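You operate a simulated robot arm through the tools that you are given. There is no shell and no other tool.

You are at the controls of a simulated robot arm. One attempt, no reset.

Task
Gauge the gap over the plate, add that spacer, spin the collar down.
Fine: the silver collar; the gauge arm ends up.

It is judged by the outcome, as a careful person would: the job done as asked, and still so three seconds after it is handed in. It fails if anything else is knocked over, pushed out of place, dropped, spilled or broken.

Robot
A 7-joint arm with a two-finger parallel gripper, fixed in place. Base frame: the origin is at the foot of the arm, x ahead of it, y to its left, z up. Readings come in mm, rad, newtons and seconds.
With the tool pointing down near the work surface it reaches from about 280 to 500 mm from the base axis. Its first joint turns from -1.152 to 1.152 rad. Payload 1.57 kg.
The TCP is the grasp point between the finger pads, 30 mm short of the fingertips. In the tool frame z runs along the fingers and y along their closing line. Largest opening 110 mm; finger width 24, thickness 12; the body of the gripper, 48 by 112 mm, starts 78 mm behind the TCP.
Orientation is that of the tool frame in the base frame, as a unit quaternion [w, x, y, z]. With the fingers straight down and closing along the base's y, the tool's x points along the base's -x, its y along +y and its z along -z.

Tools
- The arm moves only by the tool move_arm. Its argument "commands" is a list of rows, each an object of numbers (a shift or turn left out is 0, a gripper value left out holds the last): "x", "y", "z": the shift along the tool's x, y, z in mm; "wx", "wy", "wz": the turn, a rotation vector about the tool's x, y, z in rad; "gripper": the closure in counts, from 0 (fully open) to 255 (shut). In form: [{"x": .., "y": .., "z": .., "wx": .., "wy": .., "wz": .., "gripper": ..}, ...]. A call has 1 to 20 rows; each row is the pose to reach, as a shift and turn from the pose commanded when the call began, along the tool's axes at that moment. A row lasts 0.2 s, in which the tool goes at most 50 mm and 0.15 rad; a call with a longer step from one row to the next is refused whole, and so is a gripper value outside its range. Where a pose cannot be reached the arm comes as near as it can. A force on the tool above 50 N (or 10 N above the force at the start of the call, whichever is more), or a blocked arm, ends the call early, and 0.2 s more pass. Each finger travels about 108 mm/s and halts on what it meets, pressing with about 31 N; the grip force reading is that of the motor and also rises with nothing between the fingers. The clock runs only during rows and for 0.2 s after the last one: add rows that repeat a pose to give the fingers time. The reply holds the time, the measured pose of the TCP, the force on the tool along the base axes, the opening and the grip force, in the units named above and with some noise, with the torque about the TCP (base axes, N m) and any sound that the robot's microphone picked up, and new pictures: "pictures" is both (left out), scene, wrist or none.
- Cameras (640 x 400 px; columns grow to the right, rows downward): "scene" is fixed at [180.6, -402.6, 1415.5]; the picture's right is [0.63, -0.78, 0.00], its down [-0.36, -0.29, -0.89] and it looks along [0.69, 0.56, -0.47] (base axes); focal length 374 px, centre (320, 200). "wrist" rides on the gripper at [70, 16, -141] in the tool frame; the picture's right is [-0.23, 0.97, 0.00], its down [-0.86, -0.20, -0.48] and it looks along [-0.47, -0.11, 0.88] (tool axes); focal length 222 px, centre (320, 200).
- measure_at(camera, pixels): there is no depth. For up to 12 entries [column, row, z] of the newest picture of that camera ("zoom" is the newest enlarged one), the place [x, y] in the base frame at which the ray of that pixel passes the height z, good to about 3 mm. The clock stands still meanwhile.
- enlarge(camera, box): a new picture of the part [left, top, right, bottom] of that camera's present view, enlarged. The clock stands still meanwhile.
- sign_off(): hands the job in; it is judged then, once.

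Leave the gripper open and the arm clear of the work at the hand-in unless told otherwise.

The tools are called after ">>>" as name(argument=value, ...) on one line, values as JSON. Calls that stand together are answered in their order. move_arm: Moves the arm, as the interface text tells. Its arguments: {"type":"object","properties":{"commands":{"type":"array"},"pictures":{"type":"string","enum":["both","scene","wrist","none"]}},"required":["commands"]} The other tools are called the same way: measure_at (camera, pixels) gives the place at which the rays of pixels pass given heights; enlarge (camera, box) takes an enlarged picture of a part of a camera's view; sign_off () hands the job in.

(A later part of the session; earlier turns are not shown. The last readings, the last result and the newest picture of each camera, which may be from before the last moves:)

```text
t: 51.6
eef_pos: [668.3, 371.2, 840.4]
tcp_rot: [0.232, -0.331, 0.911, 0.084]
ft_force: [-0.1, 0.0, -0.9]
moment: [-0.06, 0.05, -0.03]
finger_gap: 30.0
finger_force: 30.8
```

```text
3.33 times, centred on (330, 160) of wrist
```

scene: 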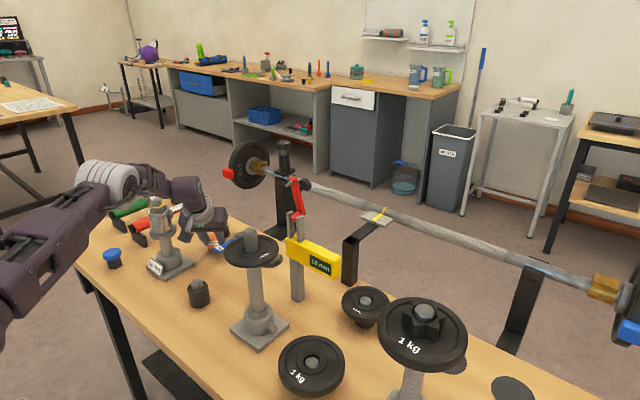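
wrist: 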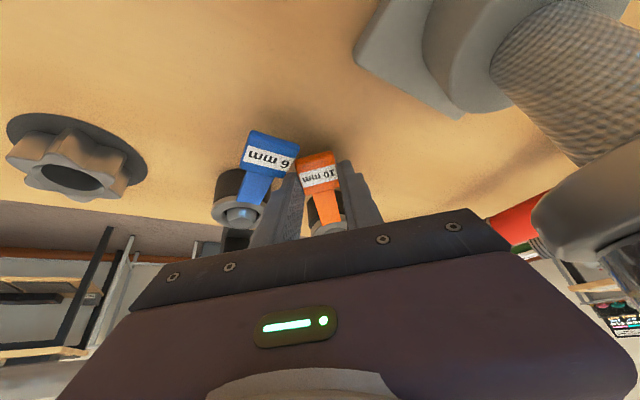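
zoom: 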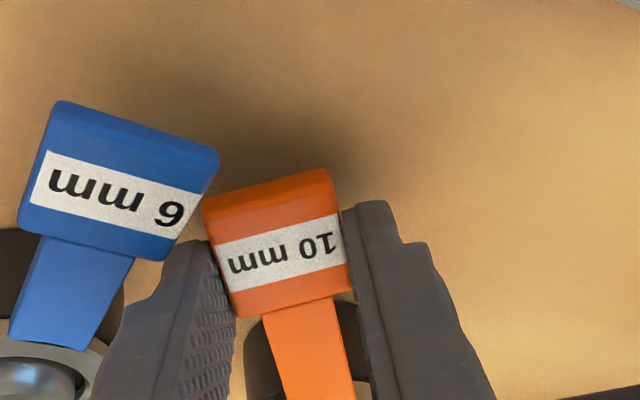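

The tab moved up with the gripper: the orange stays put in the wrist view while the blue shifts. I continue lifting gently, 2 mm per row.

>>> move_arm(commands=[{"x": -1, "z": -1.8}, {"x": -1.9, "z": -3.5}, {"x": -2.9, "z": -5.3}, {"x": -3.8, "z": -7}, {"x": -4.8, "z": -8.8}, {"x": -5.8, "z": -10.5}, {"x": -5.8, "z": -10.5}])

>>> enlarge(camera="wrist", box=[260, 100, 400, 220])

>>> enlarge(camera="scene", box=[190, 200, 260, 260])

```text
t: 53.2
eef_pos: [668.4, 371.3, 852.4]
tcp_rot: [0.232, -0.332, 0.91, 0.085]
ft_force: [-0.5, -0.9, -1.0]
moment: [-0.07, 0.04, 0.02]
finger_gap: 29.8
finger_force: 31.1
```

scene: 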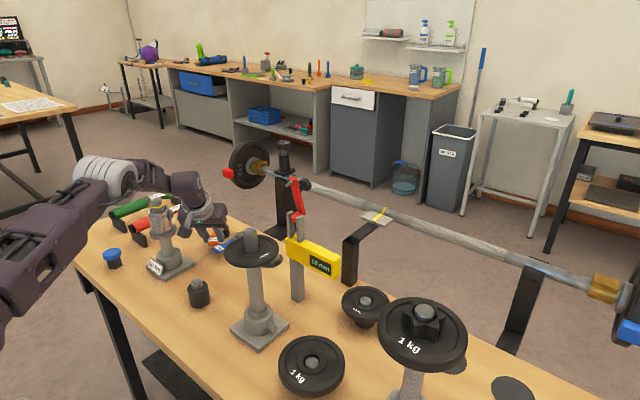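
wrist: 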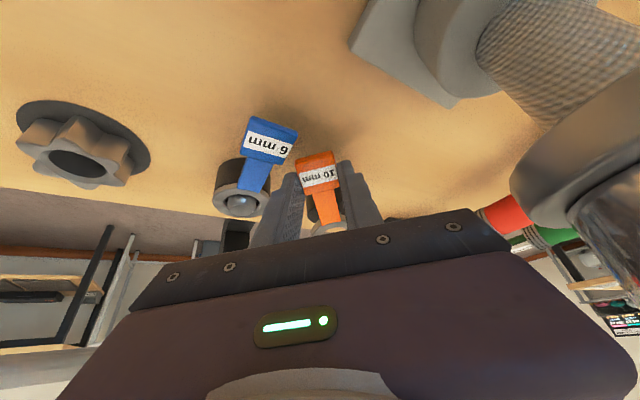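

```text
3.33 times, centred on (330, 160) of wrist
```

zoom: 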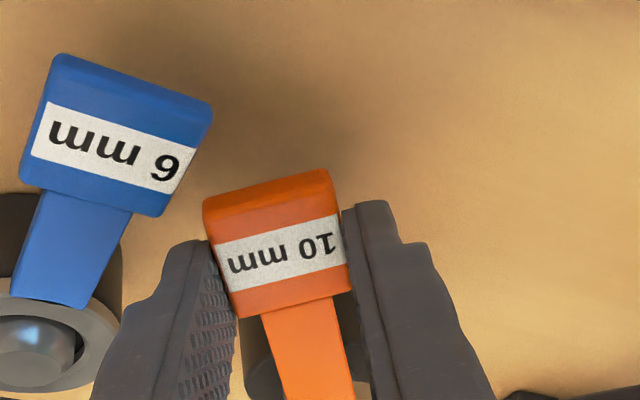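

```text
6.67 times, centred on (225, 230) of scene
```

zoom: 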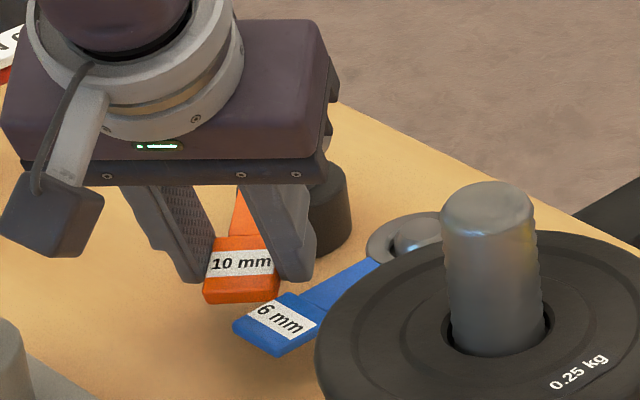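

It holds well at a 29.8 mm gap and about 1 N of weight. I keep lifting, 60 mm more at 4 mm per row, to clear the peg.

>>> move_arm(commands=[{"x": -1.9, "z": -3.5}, {"x": -3.8, "z": -7}, {"x": -5.8, "z": -10.5}, {"x": -7.7, "z": -14}, {"x": -9.6, "z": -17.6}, {"x": -11.5, "z": -21.1}, {"x": -13.4, "z": -24.6}, {"x": -15.3, "z": -28.1}, {"x": -17.3, "z": -31.6}, {"x": -19.2, "z": -35.1}, {"x": -21.1, "z": -38.6}, {"x": -23, "z": -42.1}, {"x": -24.9, "z": -45.6}, {"x": -26.8, "z": -49.1}, {"x": -28.8, "z": -52.7}, {"x": -28.8, "z": -52.7}])

>>> enlarge(camera="wrist", box=[240, 90, 420, 220])

>>> enlarge(camera="scene", box=[170, 180, 260, 260])

```text
t: 56.6
eef_pos: [669.3, 370.8, 912.8]
tcp_rot: [0.232, -0.331, 0.911, 0.084]
ft_force: [-0.4, 0.6, -0.9]
moment: [-0.06, 0.05, -0.03]
finger_gap: 29.5
finger_force: 30.6
```

scene: 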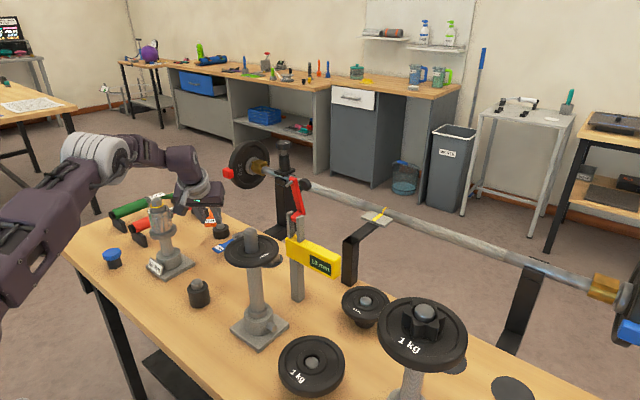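
wrist: 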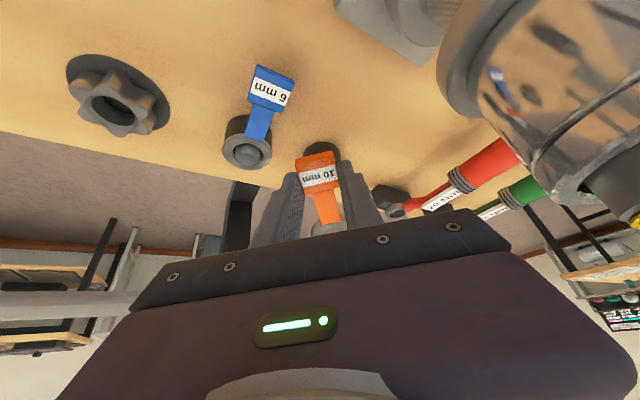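

```text
3.08 times, centred on (330, 155) of wrist
```

zoom: 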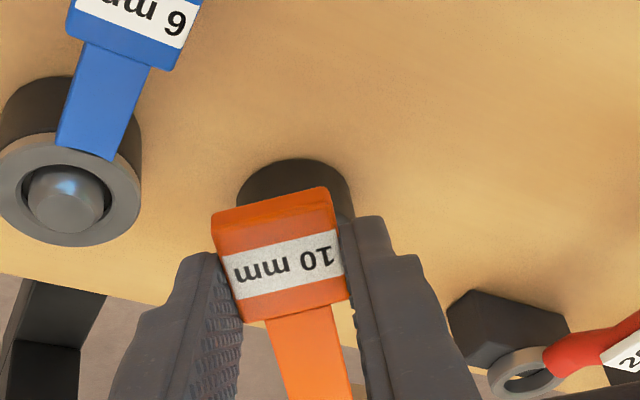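

```text
5.00 times, centred on (215, 220) of scene
```

zoom: 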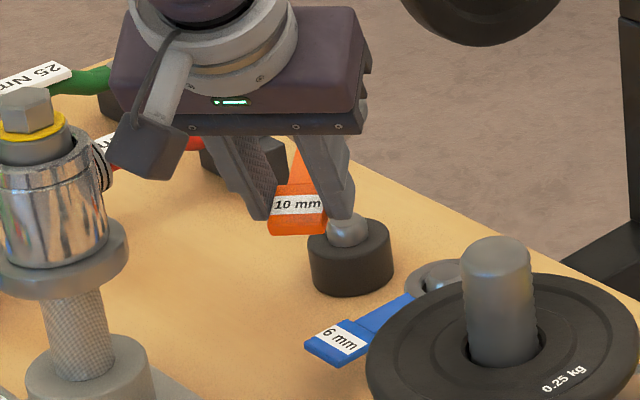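

The spacer is off the peg and held securely. I raise it well above the stand before moving sideways.

>>> move_arm(commands=[{"x": -8.6, "z": -15.8}, {"x": -17.3, "z": -31.6}, {"x": -25.9, "z": -47.4}, {"x": -34.5, "z": -63.2}, {"x": -43.1, "z": -79}, {"x": -51.8, "z": -94.8}, {"x": -60.4, "z": -110.6}, {"x": -70.5, "z": -129}, {"x": -70.5, "z": -129}], pictures="scene")

>>> enlarge(camera="scene", box=[150, 120, 290, 220])

```text
t: 58.6
eef_pos: [669.4, 371.8, 1059.3]
tcp_rot: [0.232, -0.333, 0.91, 0.085]
ft_force: [-0.1, 0.7, -0.7]
moment: [-0.05, 0.03, -0.01]
finger_gap: 29.5
finger_force: 30.8
```

scene: 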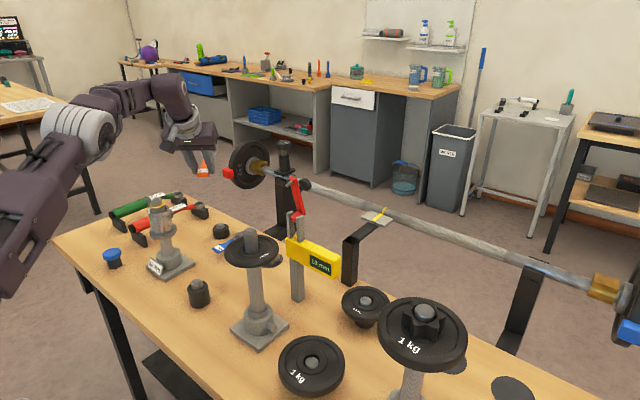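

```text
4.00 times, centred on (220, 170) of scene
```

zoom: 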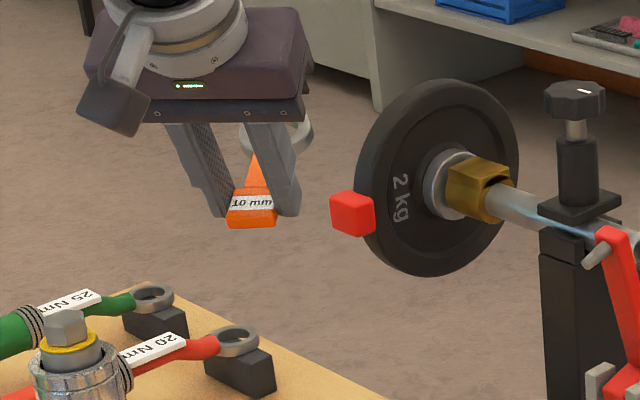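

The spacer is secure. I retract to a free area near (480,200,1130).

>>> move_arm(commands=[{"x": 23.8, "y": -1.2, "z": -22.9}, {"x": 47.5, "y": -2.4, "z": -45.9}, {"x": 71.3, "y": -3.6, "z": -68.8}, {"x": 95, "y": -4.8, "z": -91.8}, {"x": 118.8, "y": -5.9, "z": -114.7}, {"x": 142.5, "y": -7.1, "z": -137.6}, {"x": 166.3, "y": -8.3, "z": -160.6}, {"x": 190, "y": -9.5, "z": -183.5}, {"x": 190, "y": -9.5, "z": -183.5}], pictures="none")

>>> move_arm(commands=[{"wx": 0.057, "wz": 0.105}, {"wx": 0.115, "wz": 0.21}, {"wx": 0.172, "wz": 0.315}, {"wx": 0.23, "wz": 0.421}, {"wx": 0.287, "wz": 0.526}, {"wx": 0.335, "wz": 0.613}, {"wx": 0.335, "wz": 0.613}])

>>> enlarge(camera="scene", box=[100, 80, 300, 240])

>>> enlarge(camera="wrist", box=[240, 60, 420, 220])

```text
t: 60.6
eef_pos: [479.3, 200.1, 1130.7]
tcp_rot: [0.233, -0.333, 0.91, 0.085]
ft_force: [0.7, -0.7, -1.0]
moment: [-0.03, 0.06, -0.03]
finger_gap: 29.7
finger_force: 31.3
```

```text
t: 62.2
eef_pos: [479.6, 201.5, 1129.7]
tcp_rot: [0.247, 0.001, 0.969, 0.0]
ft_force: [0.2, 0.9, -1.3]
moment: [-0.01, 0.05, 0.02]
finger_gap: 29.4
finger_force: 30.9
```

scene: 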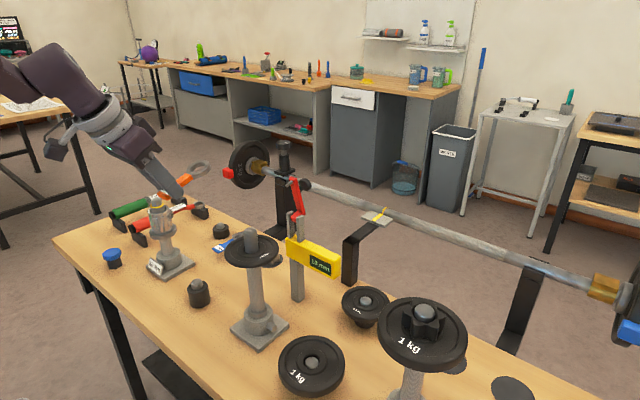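
wrist: 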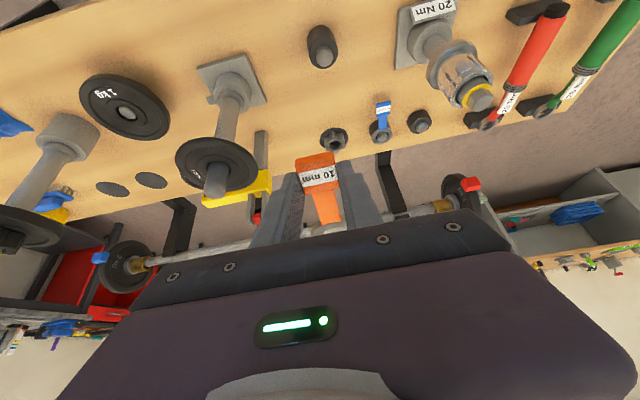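

```text
2.50 times, centred on (200, 160) of scene
```

zoom: 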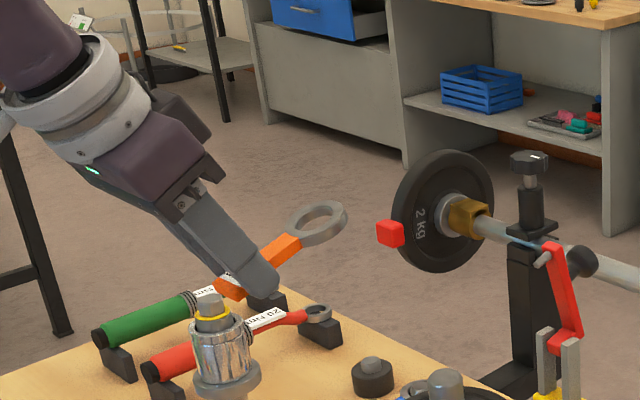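

```text
2.50 times, centred on (330, 140) of wrist
```

zoom: 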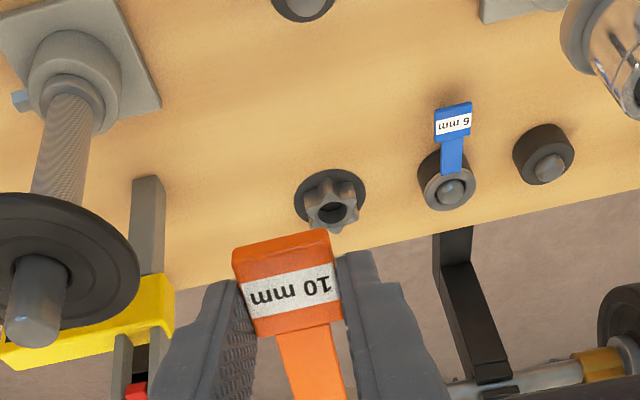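

The spacer now points along +x, with the ring about 74 mm ahead of the grip and pitched up about 16°. I zoom in on the ring and on the post top to compare hole and post sizes.

>>> enlarge(camera="scene", box=[160, 145, 230, 205])

>>> enlarge(camera="scene", box=[220, 220, 285, 275])

```text
6.67 times, centred on (195, 175) of scene
```

zoom: 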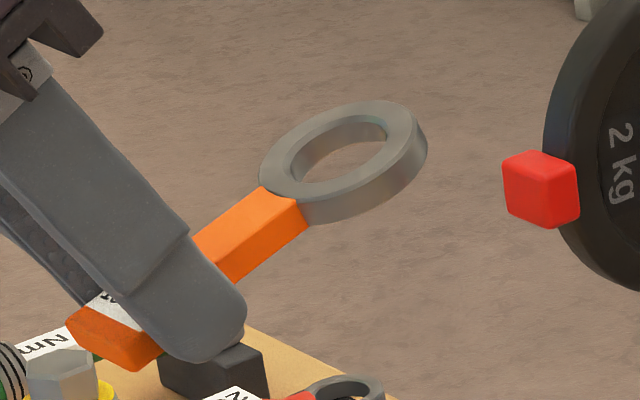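

```text
7.27 times, centred on (252, 248) of scene
```

zoom: 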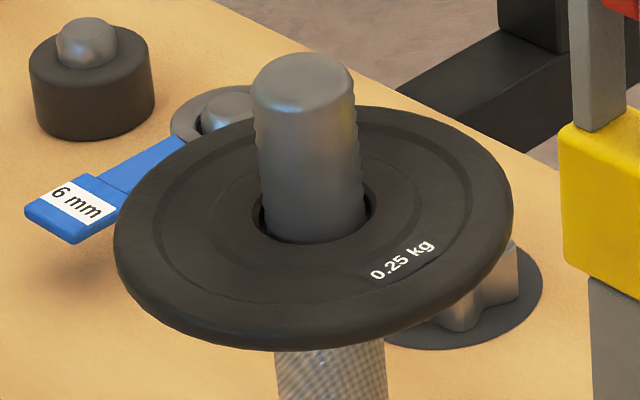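

The ring hole is about 30 mm against a post of about 26 mm, so I have roughly ±2 mm. The post top shows threads. I level the spacer by reducing the tilt by 0.28 rad and move the ring above the post.

>>> move_arm(commands=[{"wy": 0.14}, {"wy": 0.28}, {"wy": 0.28}], pictures="none")

>>> move_arm(commands=[{"y": -30}, {"y": -60}, {"y": -90}, {"y": -120}, {"x": 5, "y": -140.5, "z": 20}, {"x": 10.7, "y": -140.5, "z": 38.3}, {"x": 10.7, "y": -140.5, "z": 38.3}])

>>> enlarge(camera="scene", box=[210, 190, 290, 260])

>>> enlarge(camera="wrist", box=[240, 100, 400, 230])

```text
t: 63.0
eef_pos: [479.7, 200.5, 1128.9]
tcp_rot: [0.109, -0.001, 0.994, 0.0]
ft_force: [0.3, 0.6, -1.0]
moment: [0.0, 0.03, 0.01]
finger_gap: 29.3
finger_force: 31.1
```

```text
t: 64.6
eef_pos: [477.7, 58.3, 1089.1]
tcp_rot: [0.11, 0.0, 0.994, 0.0]
ft_force: [0.2, -1.1, -1.6]
moment: [-0.03, 0.04, -0.03]
finger_gap: 29.3
finger_force: 31.1
```

scene: 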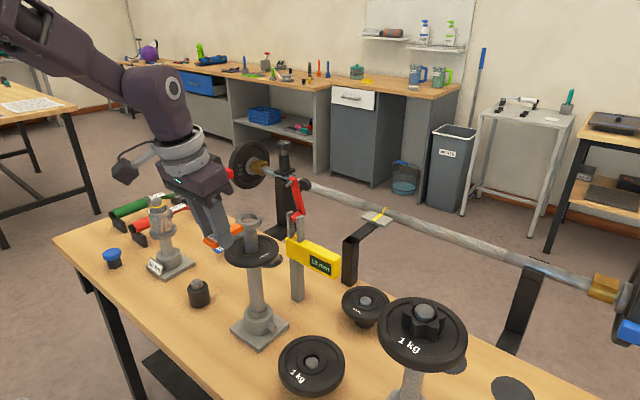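
wrist: 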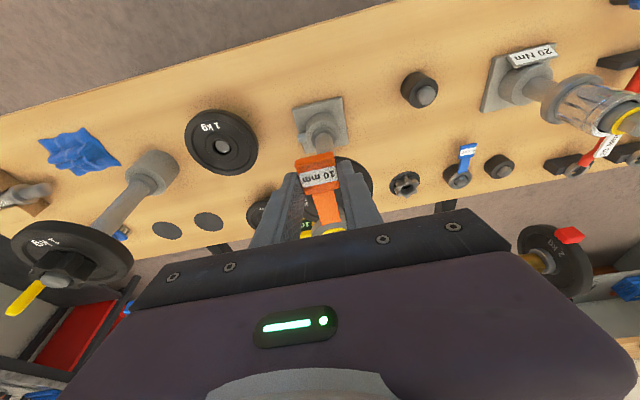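

```text
5.71 times, centred on (250, 225) of scene
```

zoom: 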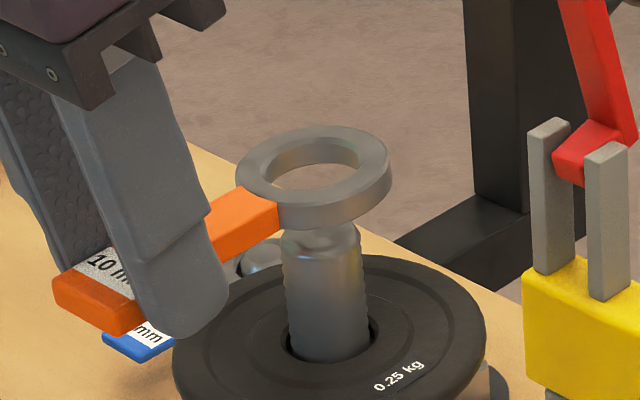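

```text
3.08 times, centred on (320, 165) of wrist
```

zoom: 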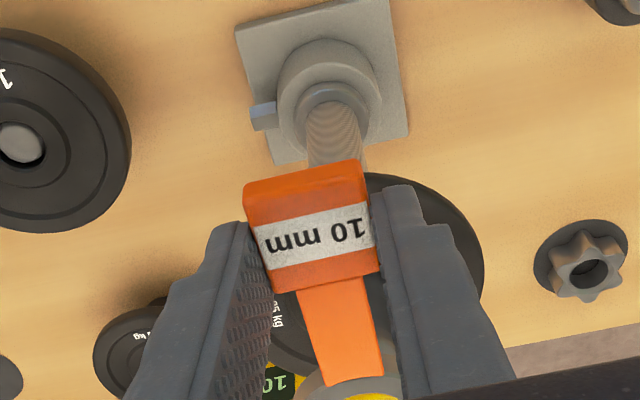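

The ring hovers over the post. I zoom further to compare the ring's hole centre with the post axis at their heights.

>>> enlarge(camera="scene", box=[230, 205, 275, 250])

```text
8.89 times, centred on (252, 228) of scene
```

zoom: 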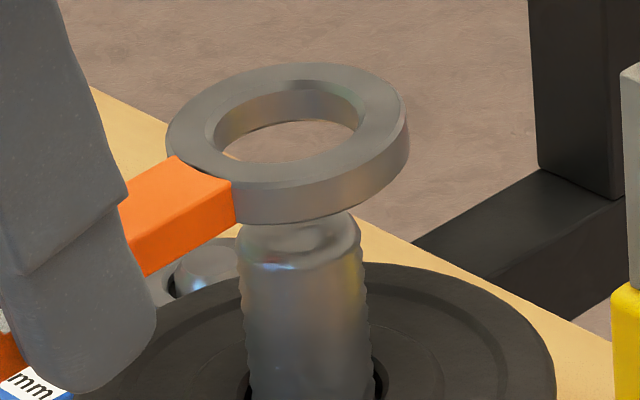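

The ring still tilts up a few degrees toward +x. I measure the ring's top centre and the post top with this zoom.

>>> measure_at(camera="zoom", pixels=[[286, 125, 1070], [286, 125, 1080], [300, 240, 1040], [300, 240, 1047], [304, 390, 1000], [304, 390, 1005]])

```text
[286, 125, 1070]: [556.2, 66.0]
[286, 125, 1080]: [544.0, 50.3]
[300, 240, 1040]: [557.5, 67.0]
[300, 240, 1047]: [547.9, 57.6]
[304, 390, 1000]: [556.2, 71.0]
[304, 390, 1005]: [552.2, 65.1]
```

The ring is laterally aligned within about 1 mm in the picture. I remove the remaining tilt of about 0.1 rad, which also lowers the ring about 7 mm, and look again.

>>> move_arm(commands=[{"wy": 0.05}, {"wy": 0.1}, {"wy": 0.1}], pictures="scene")

>>> enlarge(camera="scene", box=[230, 205, 275, 250])

```text
t: 65.4
eef_pos: [476.0, 59.2, 1090.7]
tcp_rot: [0.059, -0.001, 0.998, 0.0]
ft_force: [0.2, -0.5, -1.9]
moment: [0.0, 0.07, -0.01]
finger_gap: 29.2
finger_force: 30.8
```

scene: 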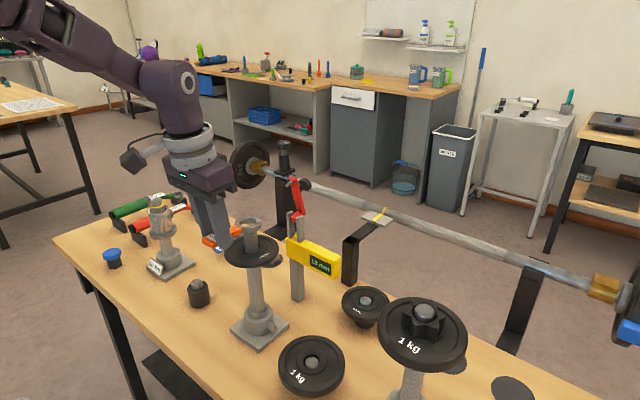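

```text
8.89 times, centred on (252, 228) of scene
```

zoom: 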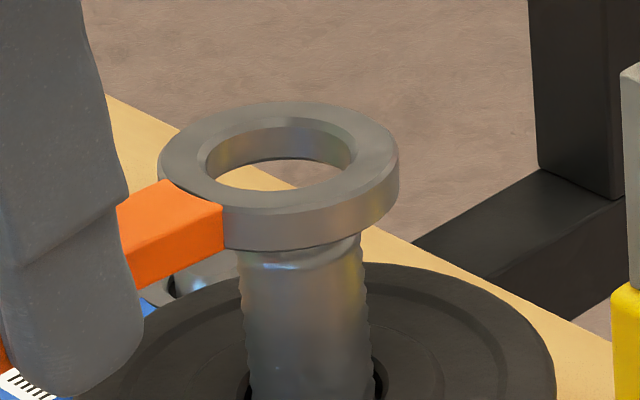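

The ring is nearly level and about 2.6 mm to the left of the post axis in the picture. I move it 3 mm in +x and lower 6 mm so its underside is just above the post top, then compare again.

>>> move_arm(commands=[{"x": -2.3, "z": 3}, {"x": -2.3, "z": 6.3}, {"x": -2.3, "z": 6.3}])

>>> enlarge(camera="scene", box=[230, 210, 270, 250])

```text
t: 66.2
eef_pos: [479.2, 59.8, 1084.1]
tcp_rot: [0.061, 0.0, 0.998, 0.0]
ft_force: [0.1, -0.1, -0.8]
moment: [-0.01, 0.08, 0.01]
finger_gap: 29.3
finger_force: 31.3
```

scene: 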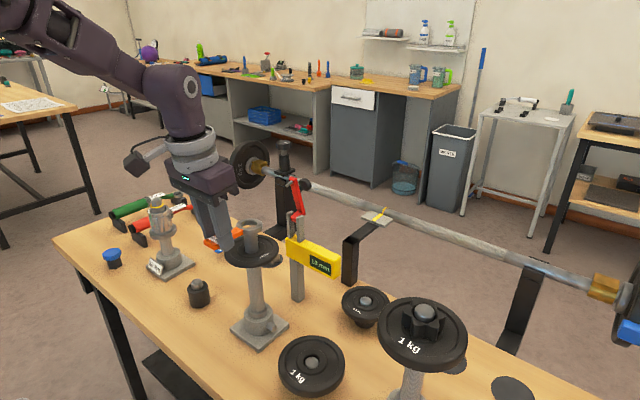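
wrist: 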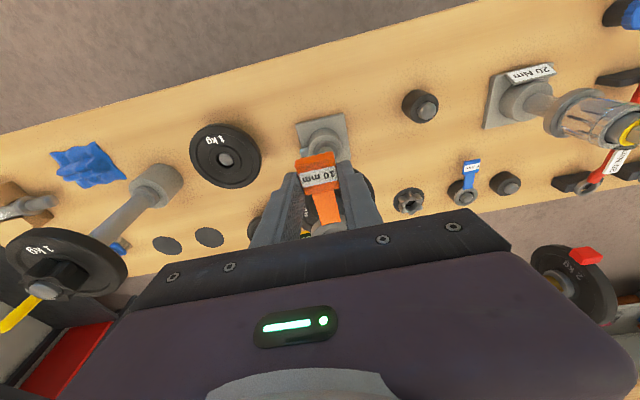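

```text
10.00 times, centred on (250, 230) of scene
```

zoom: 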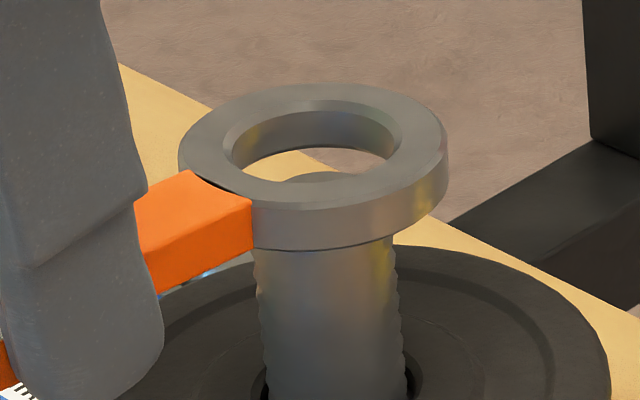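

The post top is visible through the ring's hole and the ring is centred on it sideways. I lower gently 6 mm and watch the force.

>>> move_arm(commands=[{"x": 0.24, "z": 2}, {"x": 0.48, "z": 4}, {"x": 0.72, "z": 6}, {"x": 0.72, "z": 6}], pictures="scene")

>>> enlarge(camera="scene", box=[230, 210, 270, 250])

```text
t: 67.2
eef_pos: [481.4, 59.4, 1077.8]
tcp_rot: [0.06, 0.0, 0.998, 0.0]
ft_force: [-0.1, 1.0, -1.3]
moment: [0.02, 0.03, -0.01]
finger_gap: 29.4
finger_force: 31.2
```

scene: 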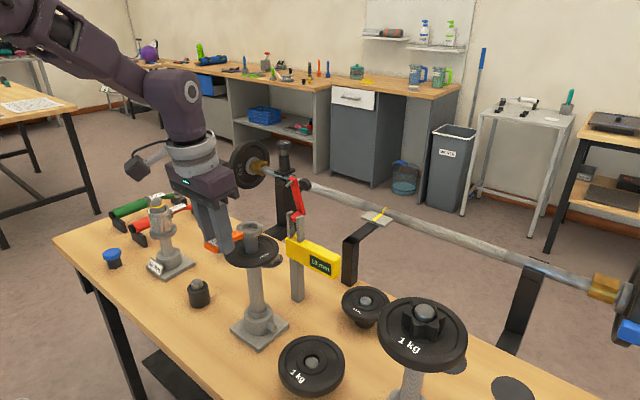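

```text
10.00 times, centred on (250, 230) of scene
```

zoom: 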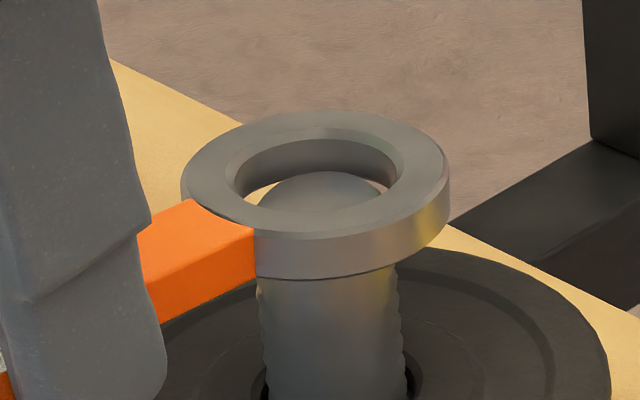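

No contact: the dome is inside the hole and slightly to the right. I nudge the ring 1 mm in +x and 0.5 mm in −y, then lower 8 mm more.

>>> move_arm(commands=[{"x": -1, "y": -0.5, "z": 0.1}, {"x": -0.75, "y": -0.5, "z": 2.1}, {"x": -0.5, "y": -0.5, "z": 4.1}, {"x": -0.25, "y": -0.5, "z": 6.1}, {"x": 0, "y": -0.5, "z": 8.1}, {"x": 0, "y": -0.5, "z": 8.1}], pictures="scene")

>>> enlarge(camera="scene", box=[230, 215, 270, 255])

```text
t: 68.6
eef_pos: [481.7, 59.9, 1070.4]
tcp_rot: [0.06, 0.001, 0.998, 0.0]
ft_force: [-0.6, 0.4, -0.6]
moment: [-0.01, 0.06, 0.0]
finger_gap: 29.5
finger_force: 31.0
```

scene: 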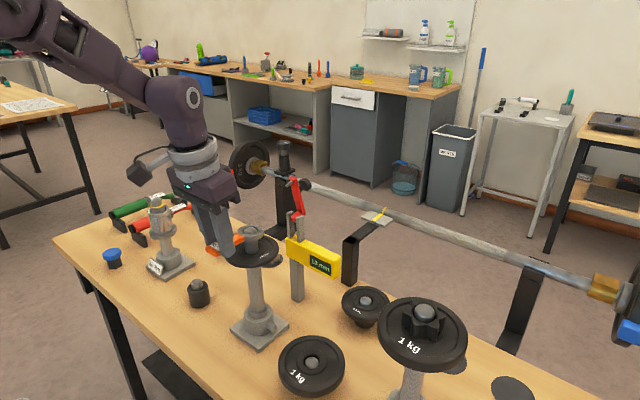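

```text
10.00 times, centred on (250, 235) of scene
```

zoom: 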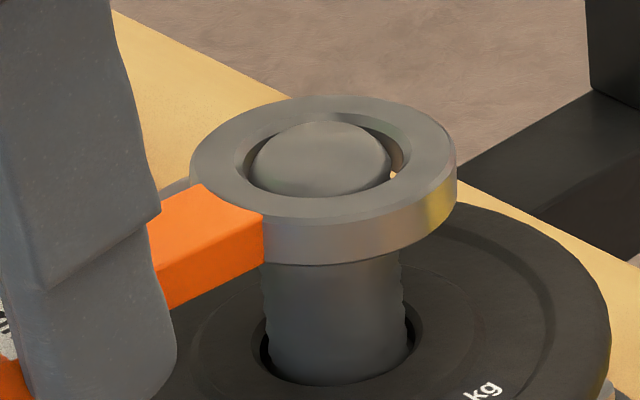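

The post is through the ring with gaps on both sides and no force. I keep lowering, 24 mm at 3 mm per row.

>>> move_arm(commands=[{"x": 0.36, "z": 3}, {"x": 0.72, "z": 6}, {"x": 1.08, "z": 9}, {"x": 1.44, "z": 12}, {"x": 1.8, "z": 15}, {"x": 2.16, "z": 18}, {"x": 2.52, "z": 21}, {"x": 2.88, "z": 24}, {"x": 2.88, "z": 24}], pictures="scene")

>>> enlarge(camera="scene", box=[220, 215, 280, 270])

```text
t: 70.6
eef_pos: [482.1, 58.2, 1046.1]
tcp_rot: [0.06, 0.0, 0.998, 0.0]
ft_force: [0.4, -0.3, -1.5]
moment: [0.0, 0.09, 0.01]
finger_gap: 29.1
finger_force: 30.9
```

scene: 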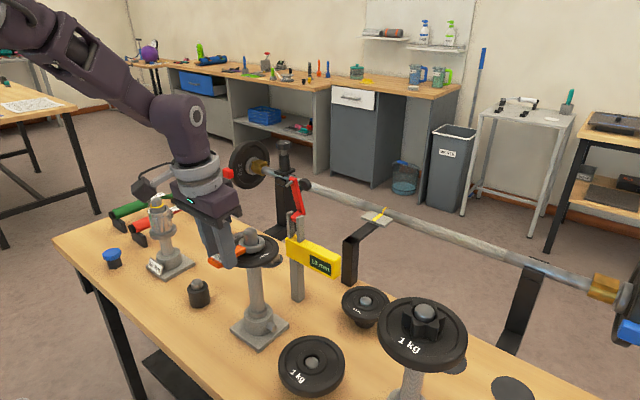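

```text
7.27 times, centred on (250, 242) of scene
```

zoom: 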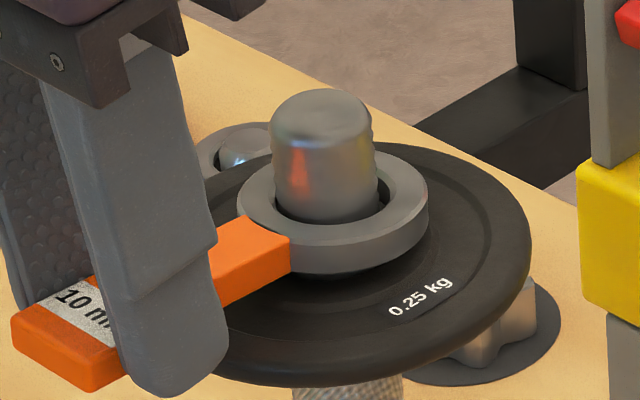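

The ring is around the post close to the plate. I continue in small 4 mm moves and check for contact.

>>> move_arm(commands=[{"x": 0.18, "z": 1.5}, {"x": 0.36, "z": 3}, {"x": 0.54, "z": 4.5}, {"x": 0.54, "z": 4.5}], pictures="scene")

>>> enlarge(camera="scene", box=[220, 215, 280, 270])

```text
t: 71.6
eef_pos: [481.9, 58.1, 1041.9]
tcp_rot: [0.06, 0.001, 0.998, 0.0]
ft_force: [-0.2, 0.2, 0.9]
moment: [0.02, -0.18, -0.02]
finger_gap: 29.3
finger_force: 31.0
```

scene: 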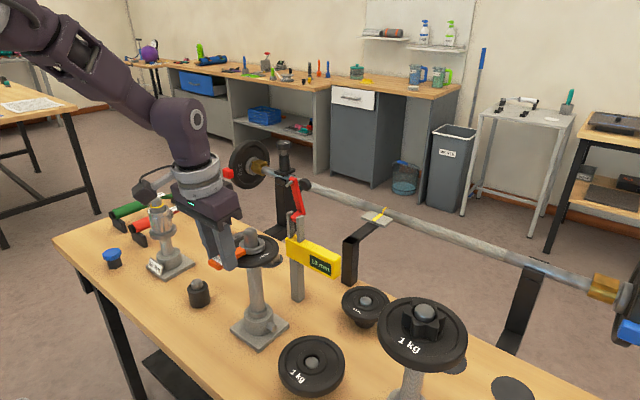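

```text
7.27 times, centred on (250, 242) of scene
```

zoom: 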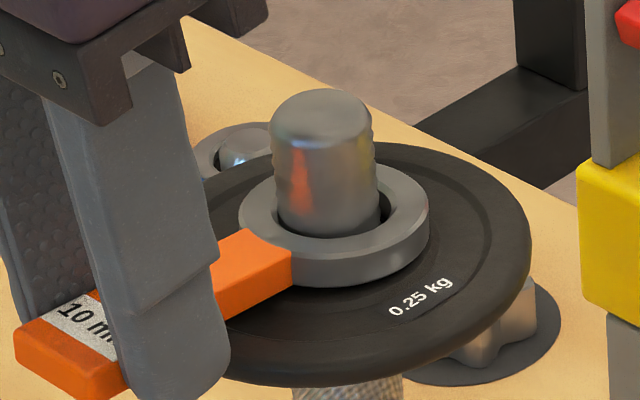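

The force changed sign: the spacer is resting on the plate. I release by opening to 46 mm and check it settles flat.

>>> move_arm(commands=[{"gripper": 180}, {"gripper": 148}, {"gripper": 148}, {"gripper": 148}])

>>> enlarge(camera="scene", box=[210, 215, 280, 270])

>>> enlarge(camera="wrist", box=[240, 100, 420, 230])

```text
t: 72.6
eef_pos: [482.3, 60.2, 1040.5]
tcp_rot: [0.06, 0.0, 0.998, 0.0]
ft_force: [-0.3, -0.6, 0.3]
moment: [-0.02, 0.02, -0.02]
finger_gap: 46.2
finger_force: 0.0
```

scene: 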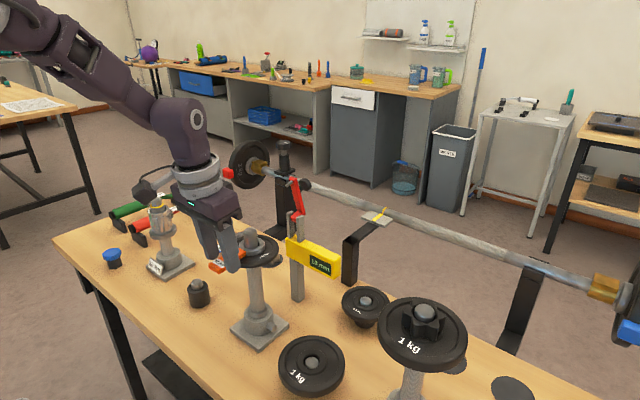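
wrist: 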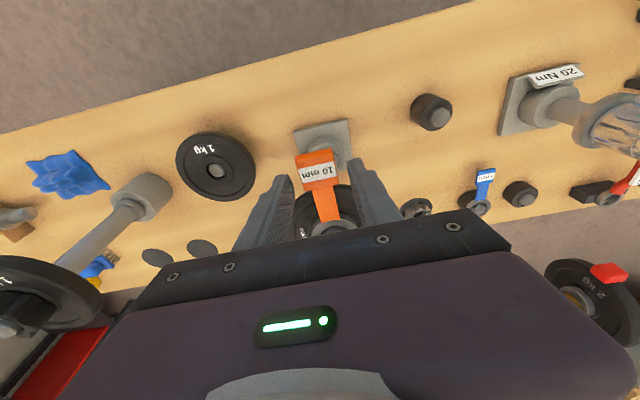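

```text
7.27 times, centred on (245, 242) of scene
```

zoom: 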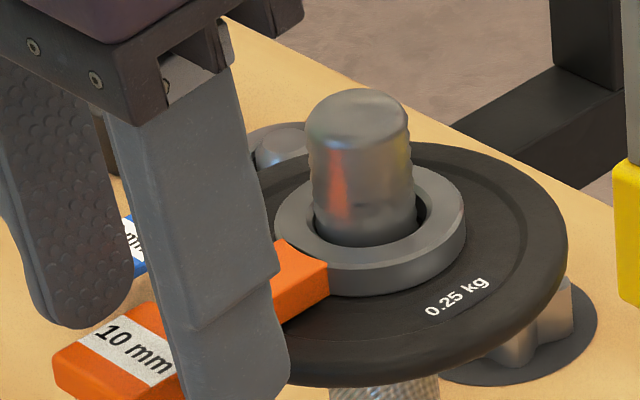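

```text
3.08 times, centred on (330, 165) of wrist
```

zoom: 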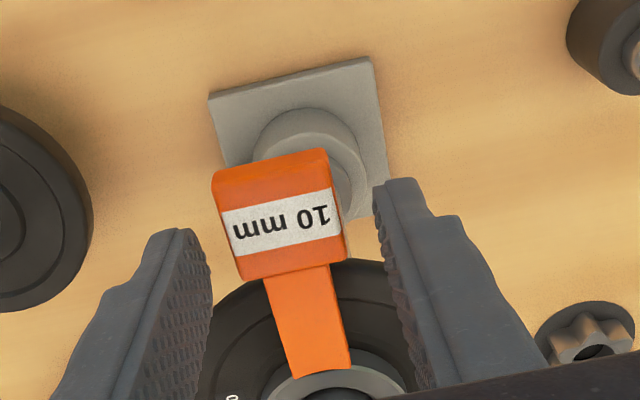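

The spacer sits flat on the plate around the post and the tab is free between my fingers. I back straight up and away toward a point from which I can view the collar.

>>> move_arm(commands=[{"z": -20}, {"z": -45}, {"z": -75}, {"z": -110}, {"z": -110}], pictures="none")

>>> move_arm(commands=[{"x": -20, "y": 40}, {"x": -40, "y": 80}, {"x": -60, "y": 120}, {"x": -80, "y": 140}, {"x": -80, "y": 140}])

>>> enlarge(camera="wrist", box=[220, 60, 420, 220])

>>> enlarge(camera="scene", box=[195, 215, 295, 285])

```text
t: 73.8
eef_pos: [467.0, 60.8, 1149.0]
tcp_rot: [0.061, -0.001, 0.998, 0.0]
ft_force: [0.0, -0.1, 0.9]
moment: [0.01, 0.01, -0.02]
finger_gap: 46.1
finger_force: 0.1
```

```text
t: 75.0
eef_pos: [548.1, 199.2, 1161.6]
tcp_rot: [0.061, 0.001, 0.998, 0.0]
ft_force: [-0.1, 0.4, -0.3]
moment: [0.0, -0.01, 0.01]
finger_gap: 46.3
finger_force: 0.1
```

scene: 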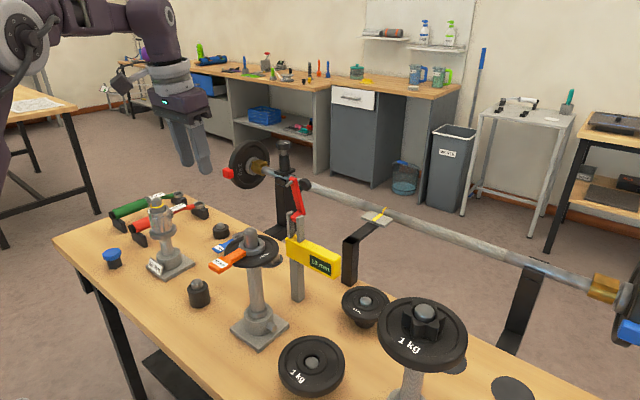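
wrist: 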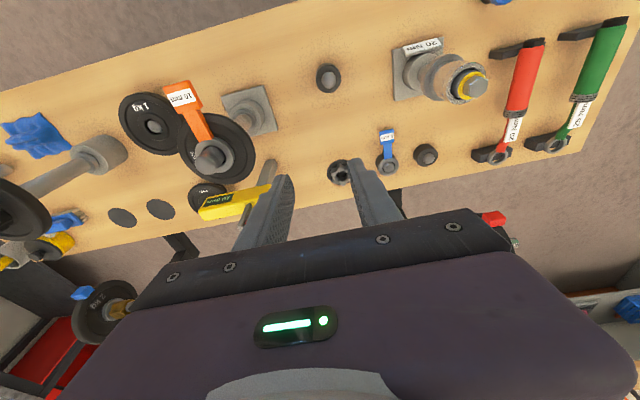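

```text
2.50 times, centred on (320, 140) of wrist
```

zoom: 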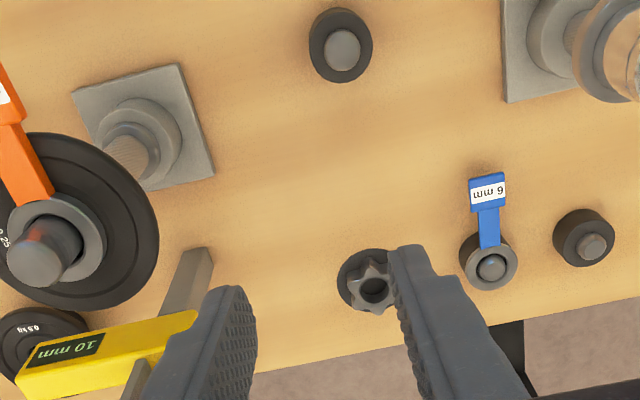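

```text
5.71 times, centred on (245, 250) of scene
```

zoom: 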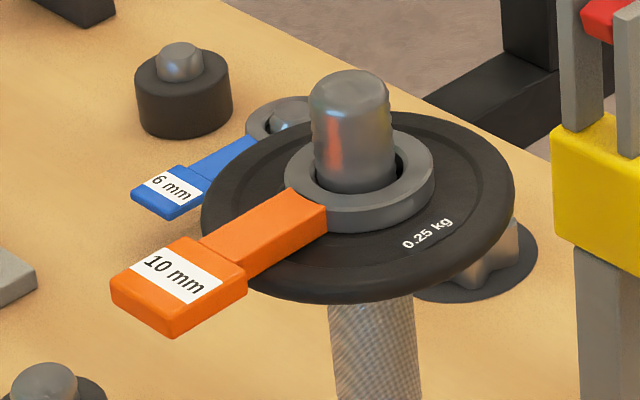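

The spacer lies flat on the plate with its handle toward the robot, and the gauge arm is still up. Now the silver collar: I measure its centre from this view at several heights.

>>> measure_at(camera="wrist", pixels=[[340.8, 175.2, 810], [340.8, 175.2, 820], [340.8, 175.2, 830], [337, 171, 800], [426, 154, 840], [386.5, 167, 840]])

```text
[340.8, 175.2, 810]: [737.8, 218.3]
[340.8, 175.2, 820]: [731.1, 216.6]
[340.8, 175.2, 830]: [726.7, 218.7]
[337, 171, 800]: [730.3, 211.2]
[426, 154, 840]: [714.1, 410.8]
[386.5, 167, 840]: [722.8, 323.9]
```

The collar centre is near (730,217,822). I set the tool to yaw 15° and tilt 0.4, open fully, and move to a pre-grasp 120 mm short of it to see its lobes.

>>> move_arm(commands=[{"wy": -0.14, "gripper": 100}, {"wy": -0.28}, {"wy": -0.28}], pictures="none")

>>> move_arm(commands=[{"wx": -0.051, "wz": -0.121}, {"wx": -0.102, "wz": -0.241}, {"wx": -0.102, "wz": -0.241}], pictures="none")

>>> move_arm(commands=[{"x": -4.5, "y": -4.3, "z": 38.5, "gripper": 60}, {"x": -8.9, "y": -8.5, "z": 77}, {"x": -13.4, "y": -12.8, "z": 115.5}, {"x": -17.9, "y": -17.1, "z": 154}, {"x": -22.4, "y": -21.4, "z": 192.5}, {"x": -26.8, "y": -25.6, "z": 231}, {"x": -31.3, "y": -29.9, "z": 269.5}, {"x": -31.3, "y": -29.9, "z": 269.5}])

>>> enlarge(camera="wrist", box=[250, 90, 390, 210])

```text
t: 75.8
eef_pos: [547.8, 198.3, 1161.8]
tcp_rot: [0.2, 0.001, 0.98, 0.0]
ft_force: [0.4, 0.2, -0.3]
moment: [0.02, 0.01, -0.02]
finger_gap: 66.8
finger_force: 0.1
```

```text
t: 76.6
eef_pos: [548.1, 199.2, 1158.8]
tcp_rot: [0.197, -0.129, 0.972, 0.025]
ft_force: [-0.7, 0.3, 0.1]
moment: [-0.03, -0.01, 0.01]
finger_gap: 66.8
finger_force: 0.1
```

```text
t: 78.4
eef_pos: [685.3, 204.3, 924.1]
tcp_rot: [0.198, -0.129, 0.971, 0.026]
ft_force: [0.1, 0.3, -0.4]
moment: [0.01, 0.0, -0.01]
finger_gap: 84.1
finger_force: 0.0
```

scene: 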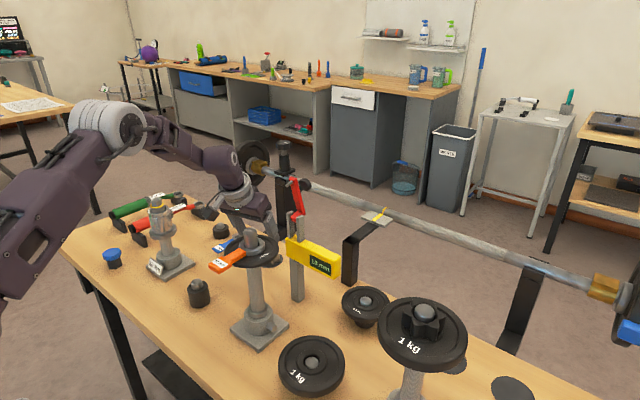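
wrist: 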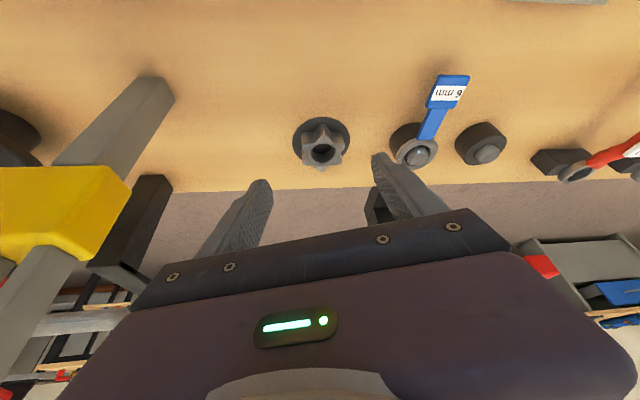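

```text
3.33 times, centred on (320, 150) of wrist
```

zoom: 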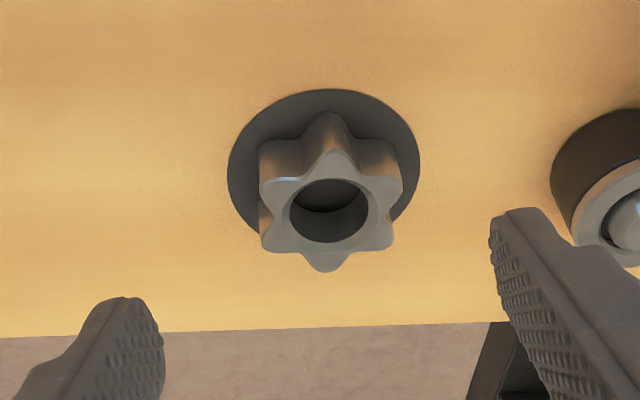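

This is a clear view of the six-lobed silver collar on its base disc. I measure the lobe tips and hole centre to get its centre and orientation.

>>> measure_at(camera="wrist", pixels=[[322.4, 170.4, 825], [323, 135, 825], [340.4, 160.8, 825], [342.2, 145.2, 825], [303.8, 145.8, 825], [303.2, 162.3, 825], [322.4, 152.4, 825], [322.4, 152.4, 835], [320, 130, 800], [289, 140, 800], [350, 140, 800]])

```text
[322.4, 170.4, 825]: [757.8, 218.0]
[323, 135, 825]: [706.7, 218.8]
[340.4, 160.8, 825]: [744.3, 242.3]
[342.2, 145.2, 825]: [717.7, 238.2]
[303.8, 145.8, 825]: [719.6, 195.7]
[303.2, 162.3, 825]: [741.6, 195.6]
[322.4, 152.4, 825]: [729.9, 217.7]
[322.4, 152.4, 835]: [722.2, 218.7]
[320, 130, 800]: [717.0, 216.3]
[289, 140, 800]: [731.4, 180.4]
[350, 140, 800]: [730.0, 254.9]
```

The star's lobes sit at 0°, 60°, 120°, and so on, with the centre at (730,218) and the top at z≈824.5. Closing along y puts each flat pad across two lobes, so I set yaw back to 0 and move above the collar.

>>> move_arm(commands=[{"wx": 0.051, "wz": 0.121}, {"wx": 0.102, "wz": 0.241}, {"wx": 0.102, "wz": 0.241}], pictures="none")

>>> move_arm(commands=[{"x": -8, "y": 6.5, "z": 27}, {"x": -15.9, "y": 13, "z": 54, "gripper": 100}, {"x": -15.9, "y": 13, "z": 54, "gripper": 100}])

>>> enlarge(camera="wrist", box=[250, 90, 390, 210])

```text
t: 79.2
eef_pos: [684.9, 204.1, 923.6]
tcp_rot: [0.199, 0.0, 0.98, 0.0]
ft_force: [1.0, -0.3, -0.7]
moment: [0.01, 0.0, 0.04]
finger_gap: 84.2
finger_force: 0.0
```

```text
t: 80.0
eef_pos: [721.0, 219.7, 879.7]
tcp_rot: [0.199, 0.0, 0.98, 0.0]
ft_force: [-0.6, 1.4, 0.3]
moment: [0.01, -0.01, 0.01]
finger_gap: 67.0
finger_force: 0.1
```

scene: 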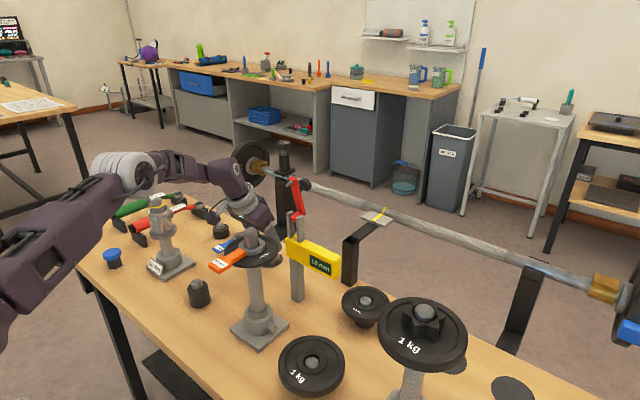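
wrist: 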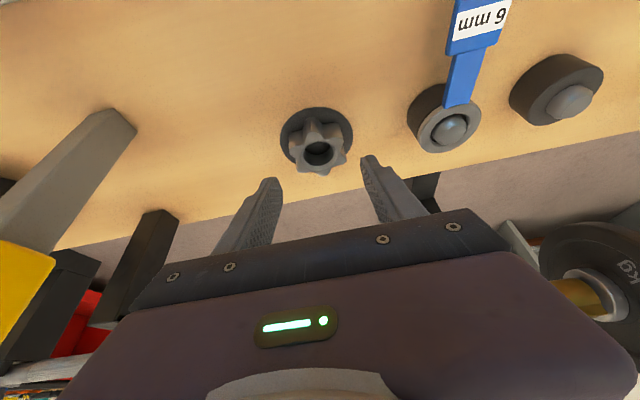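

```text
3.33 times, centred on (320, 150) of wrist
```

zoom: 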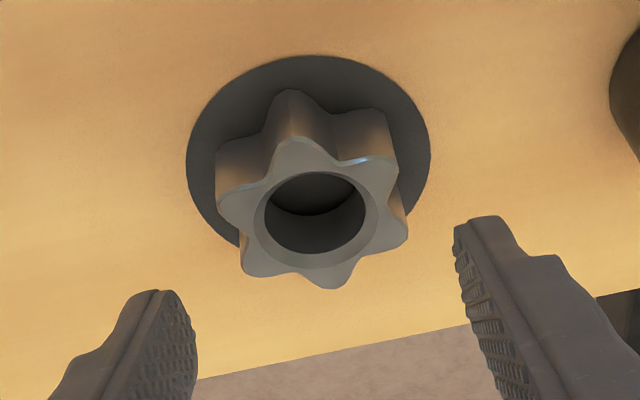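

The collar is centred between the fingers within about 1 mm. I go straight down 45 mm with a 0.8 mm y correction.

>>> move_arm(commands=[{"x": 5.8, "y": 0.8, "z": 13.8}, {"x": 11.7, "y": 0.8, "z": 27.6}, {"x": 15.6, "y": 0.8, "z": 36.8}, {"x": 17.5, "y": 0.8, "z": 41.4}, {"x": 17.5, "y": 0.8, "z": 41.4}])

>>> enlarge(camera="wrist", box=[250, 110, 390, 230])

```text
t: 81.2
eef_pos: [721.1, 219.5, 834.7]
tcp_rot: [0.198, 0.0, 0.98, 0.0]
ft_force: [0.5, 0.0, 0.5]
moment: [0.03, 0.03, -0.01]
finger_gap: 66.8
finger_force: 0.1
```

scene: 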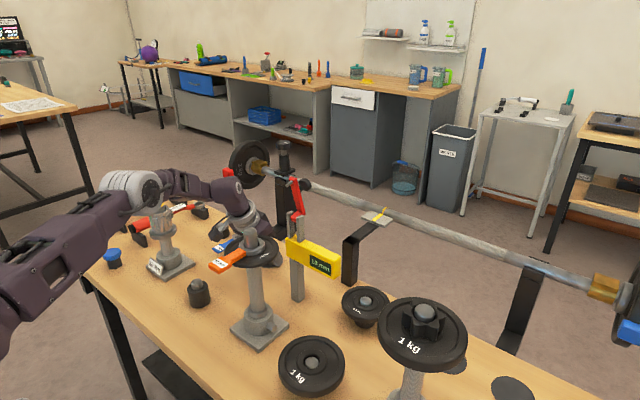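
wrist: 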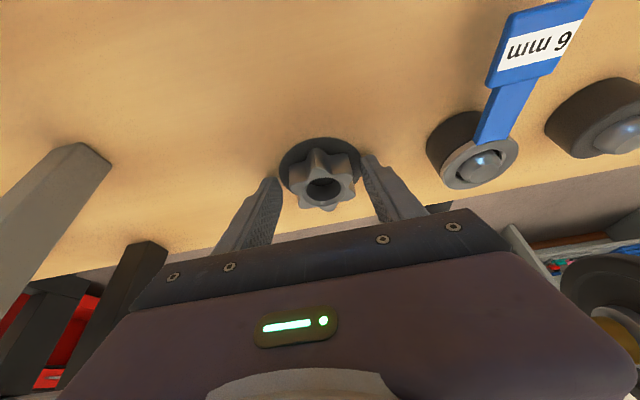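

```text
3.33 times, centred on (320, 170) of wrist
```

zoom: 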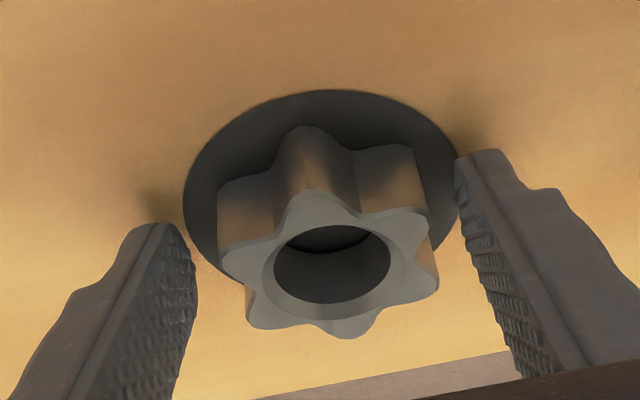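

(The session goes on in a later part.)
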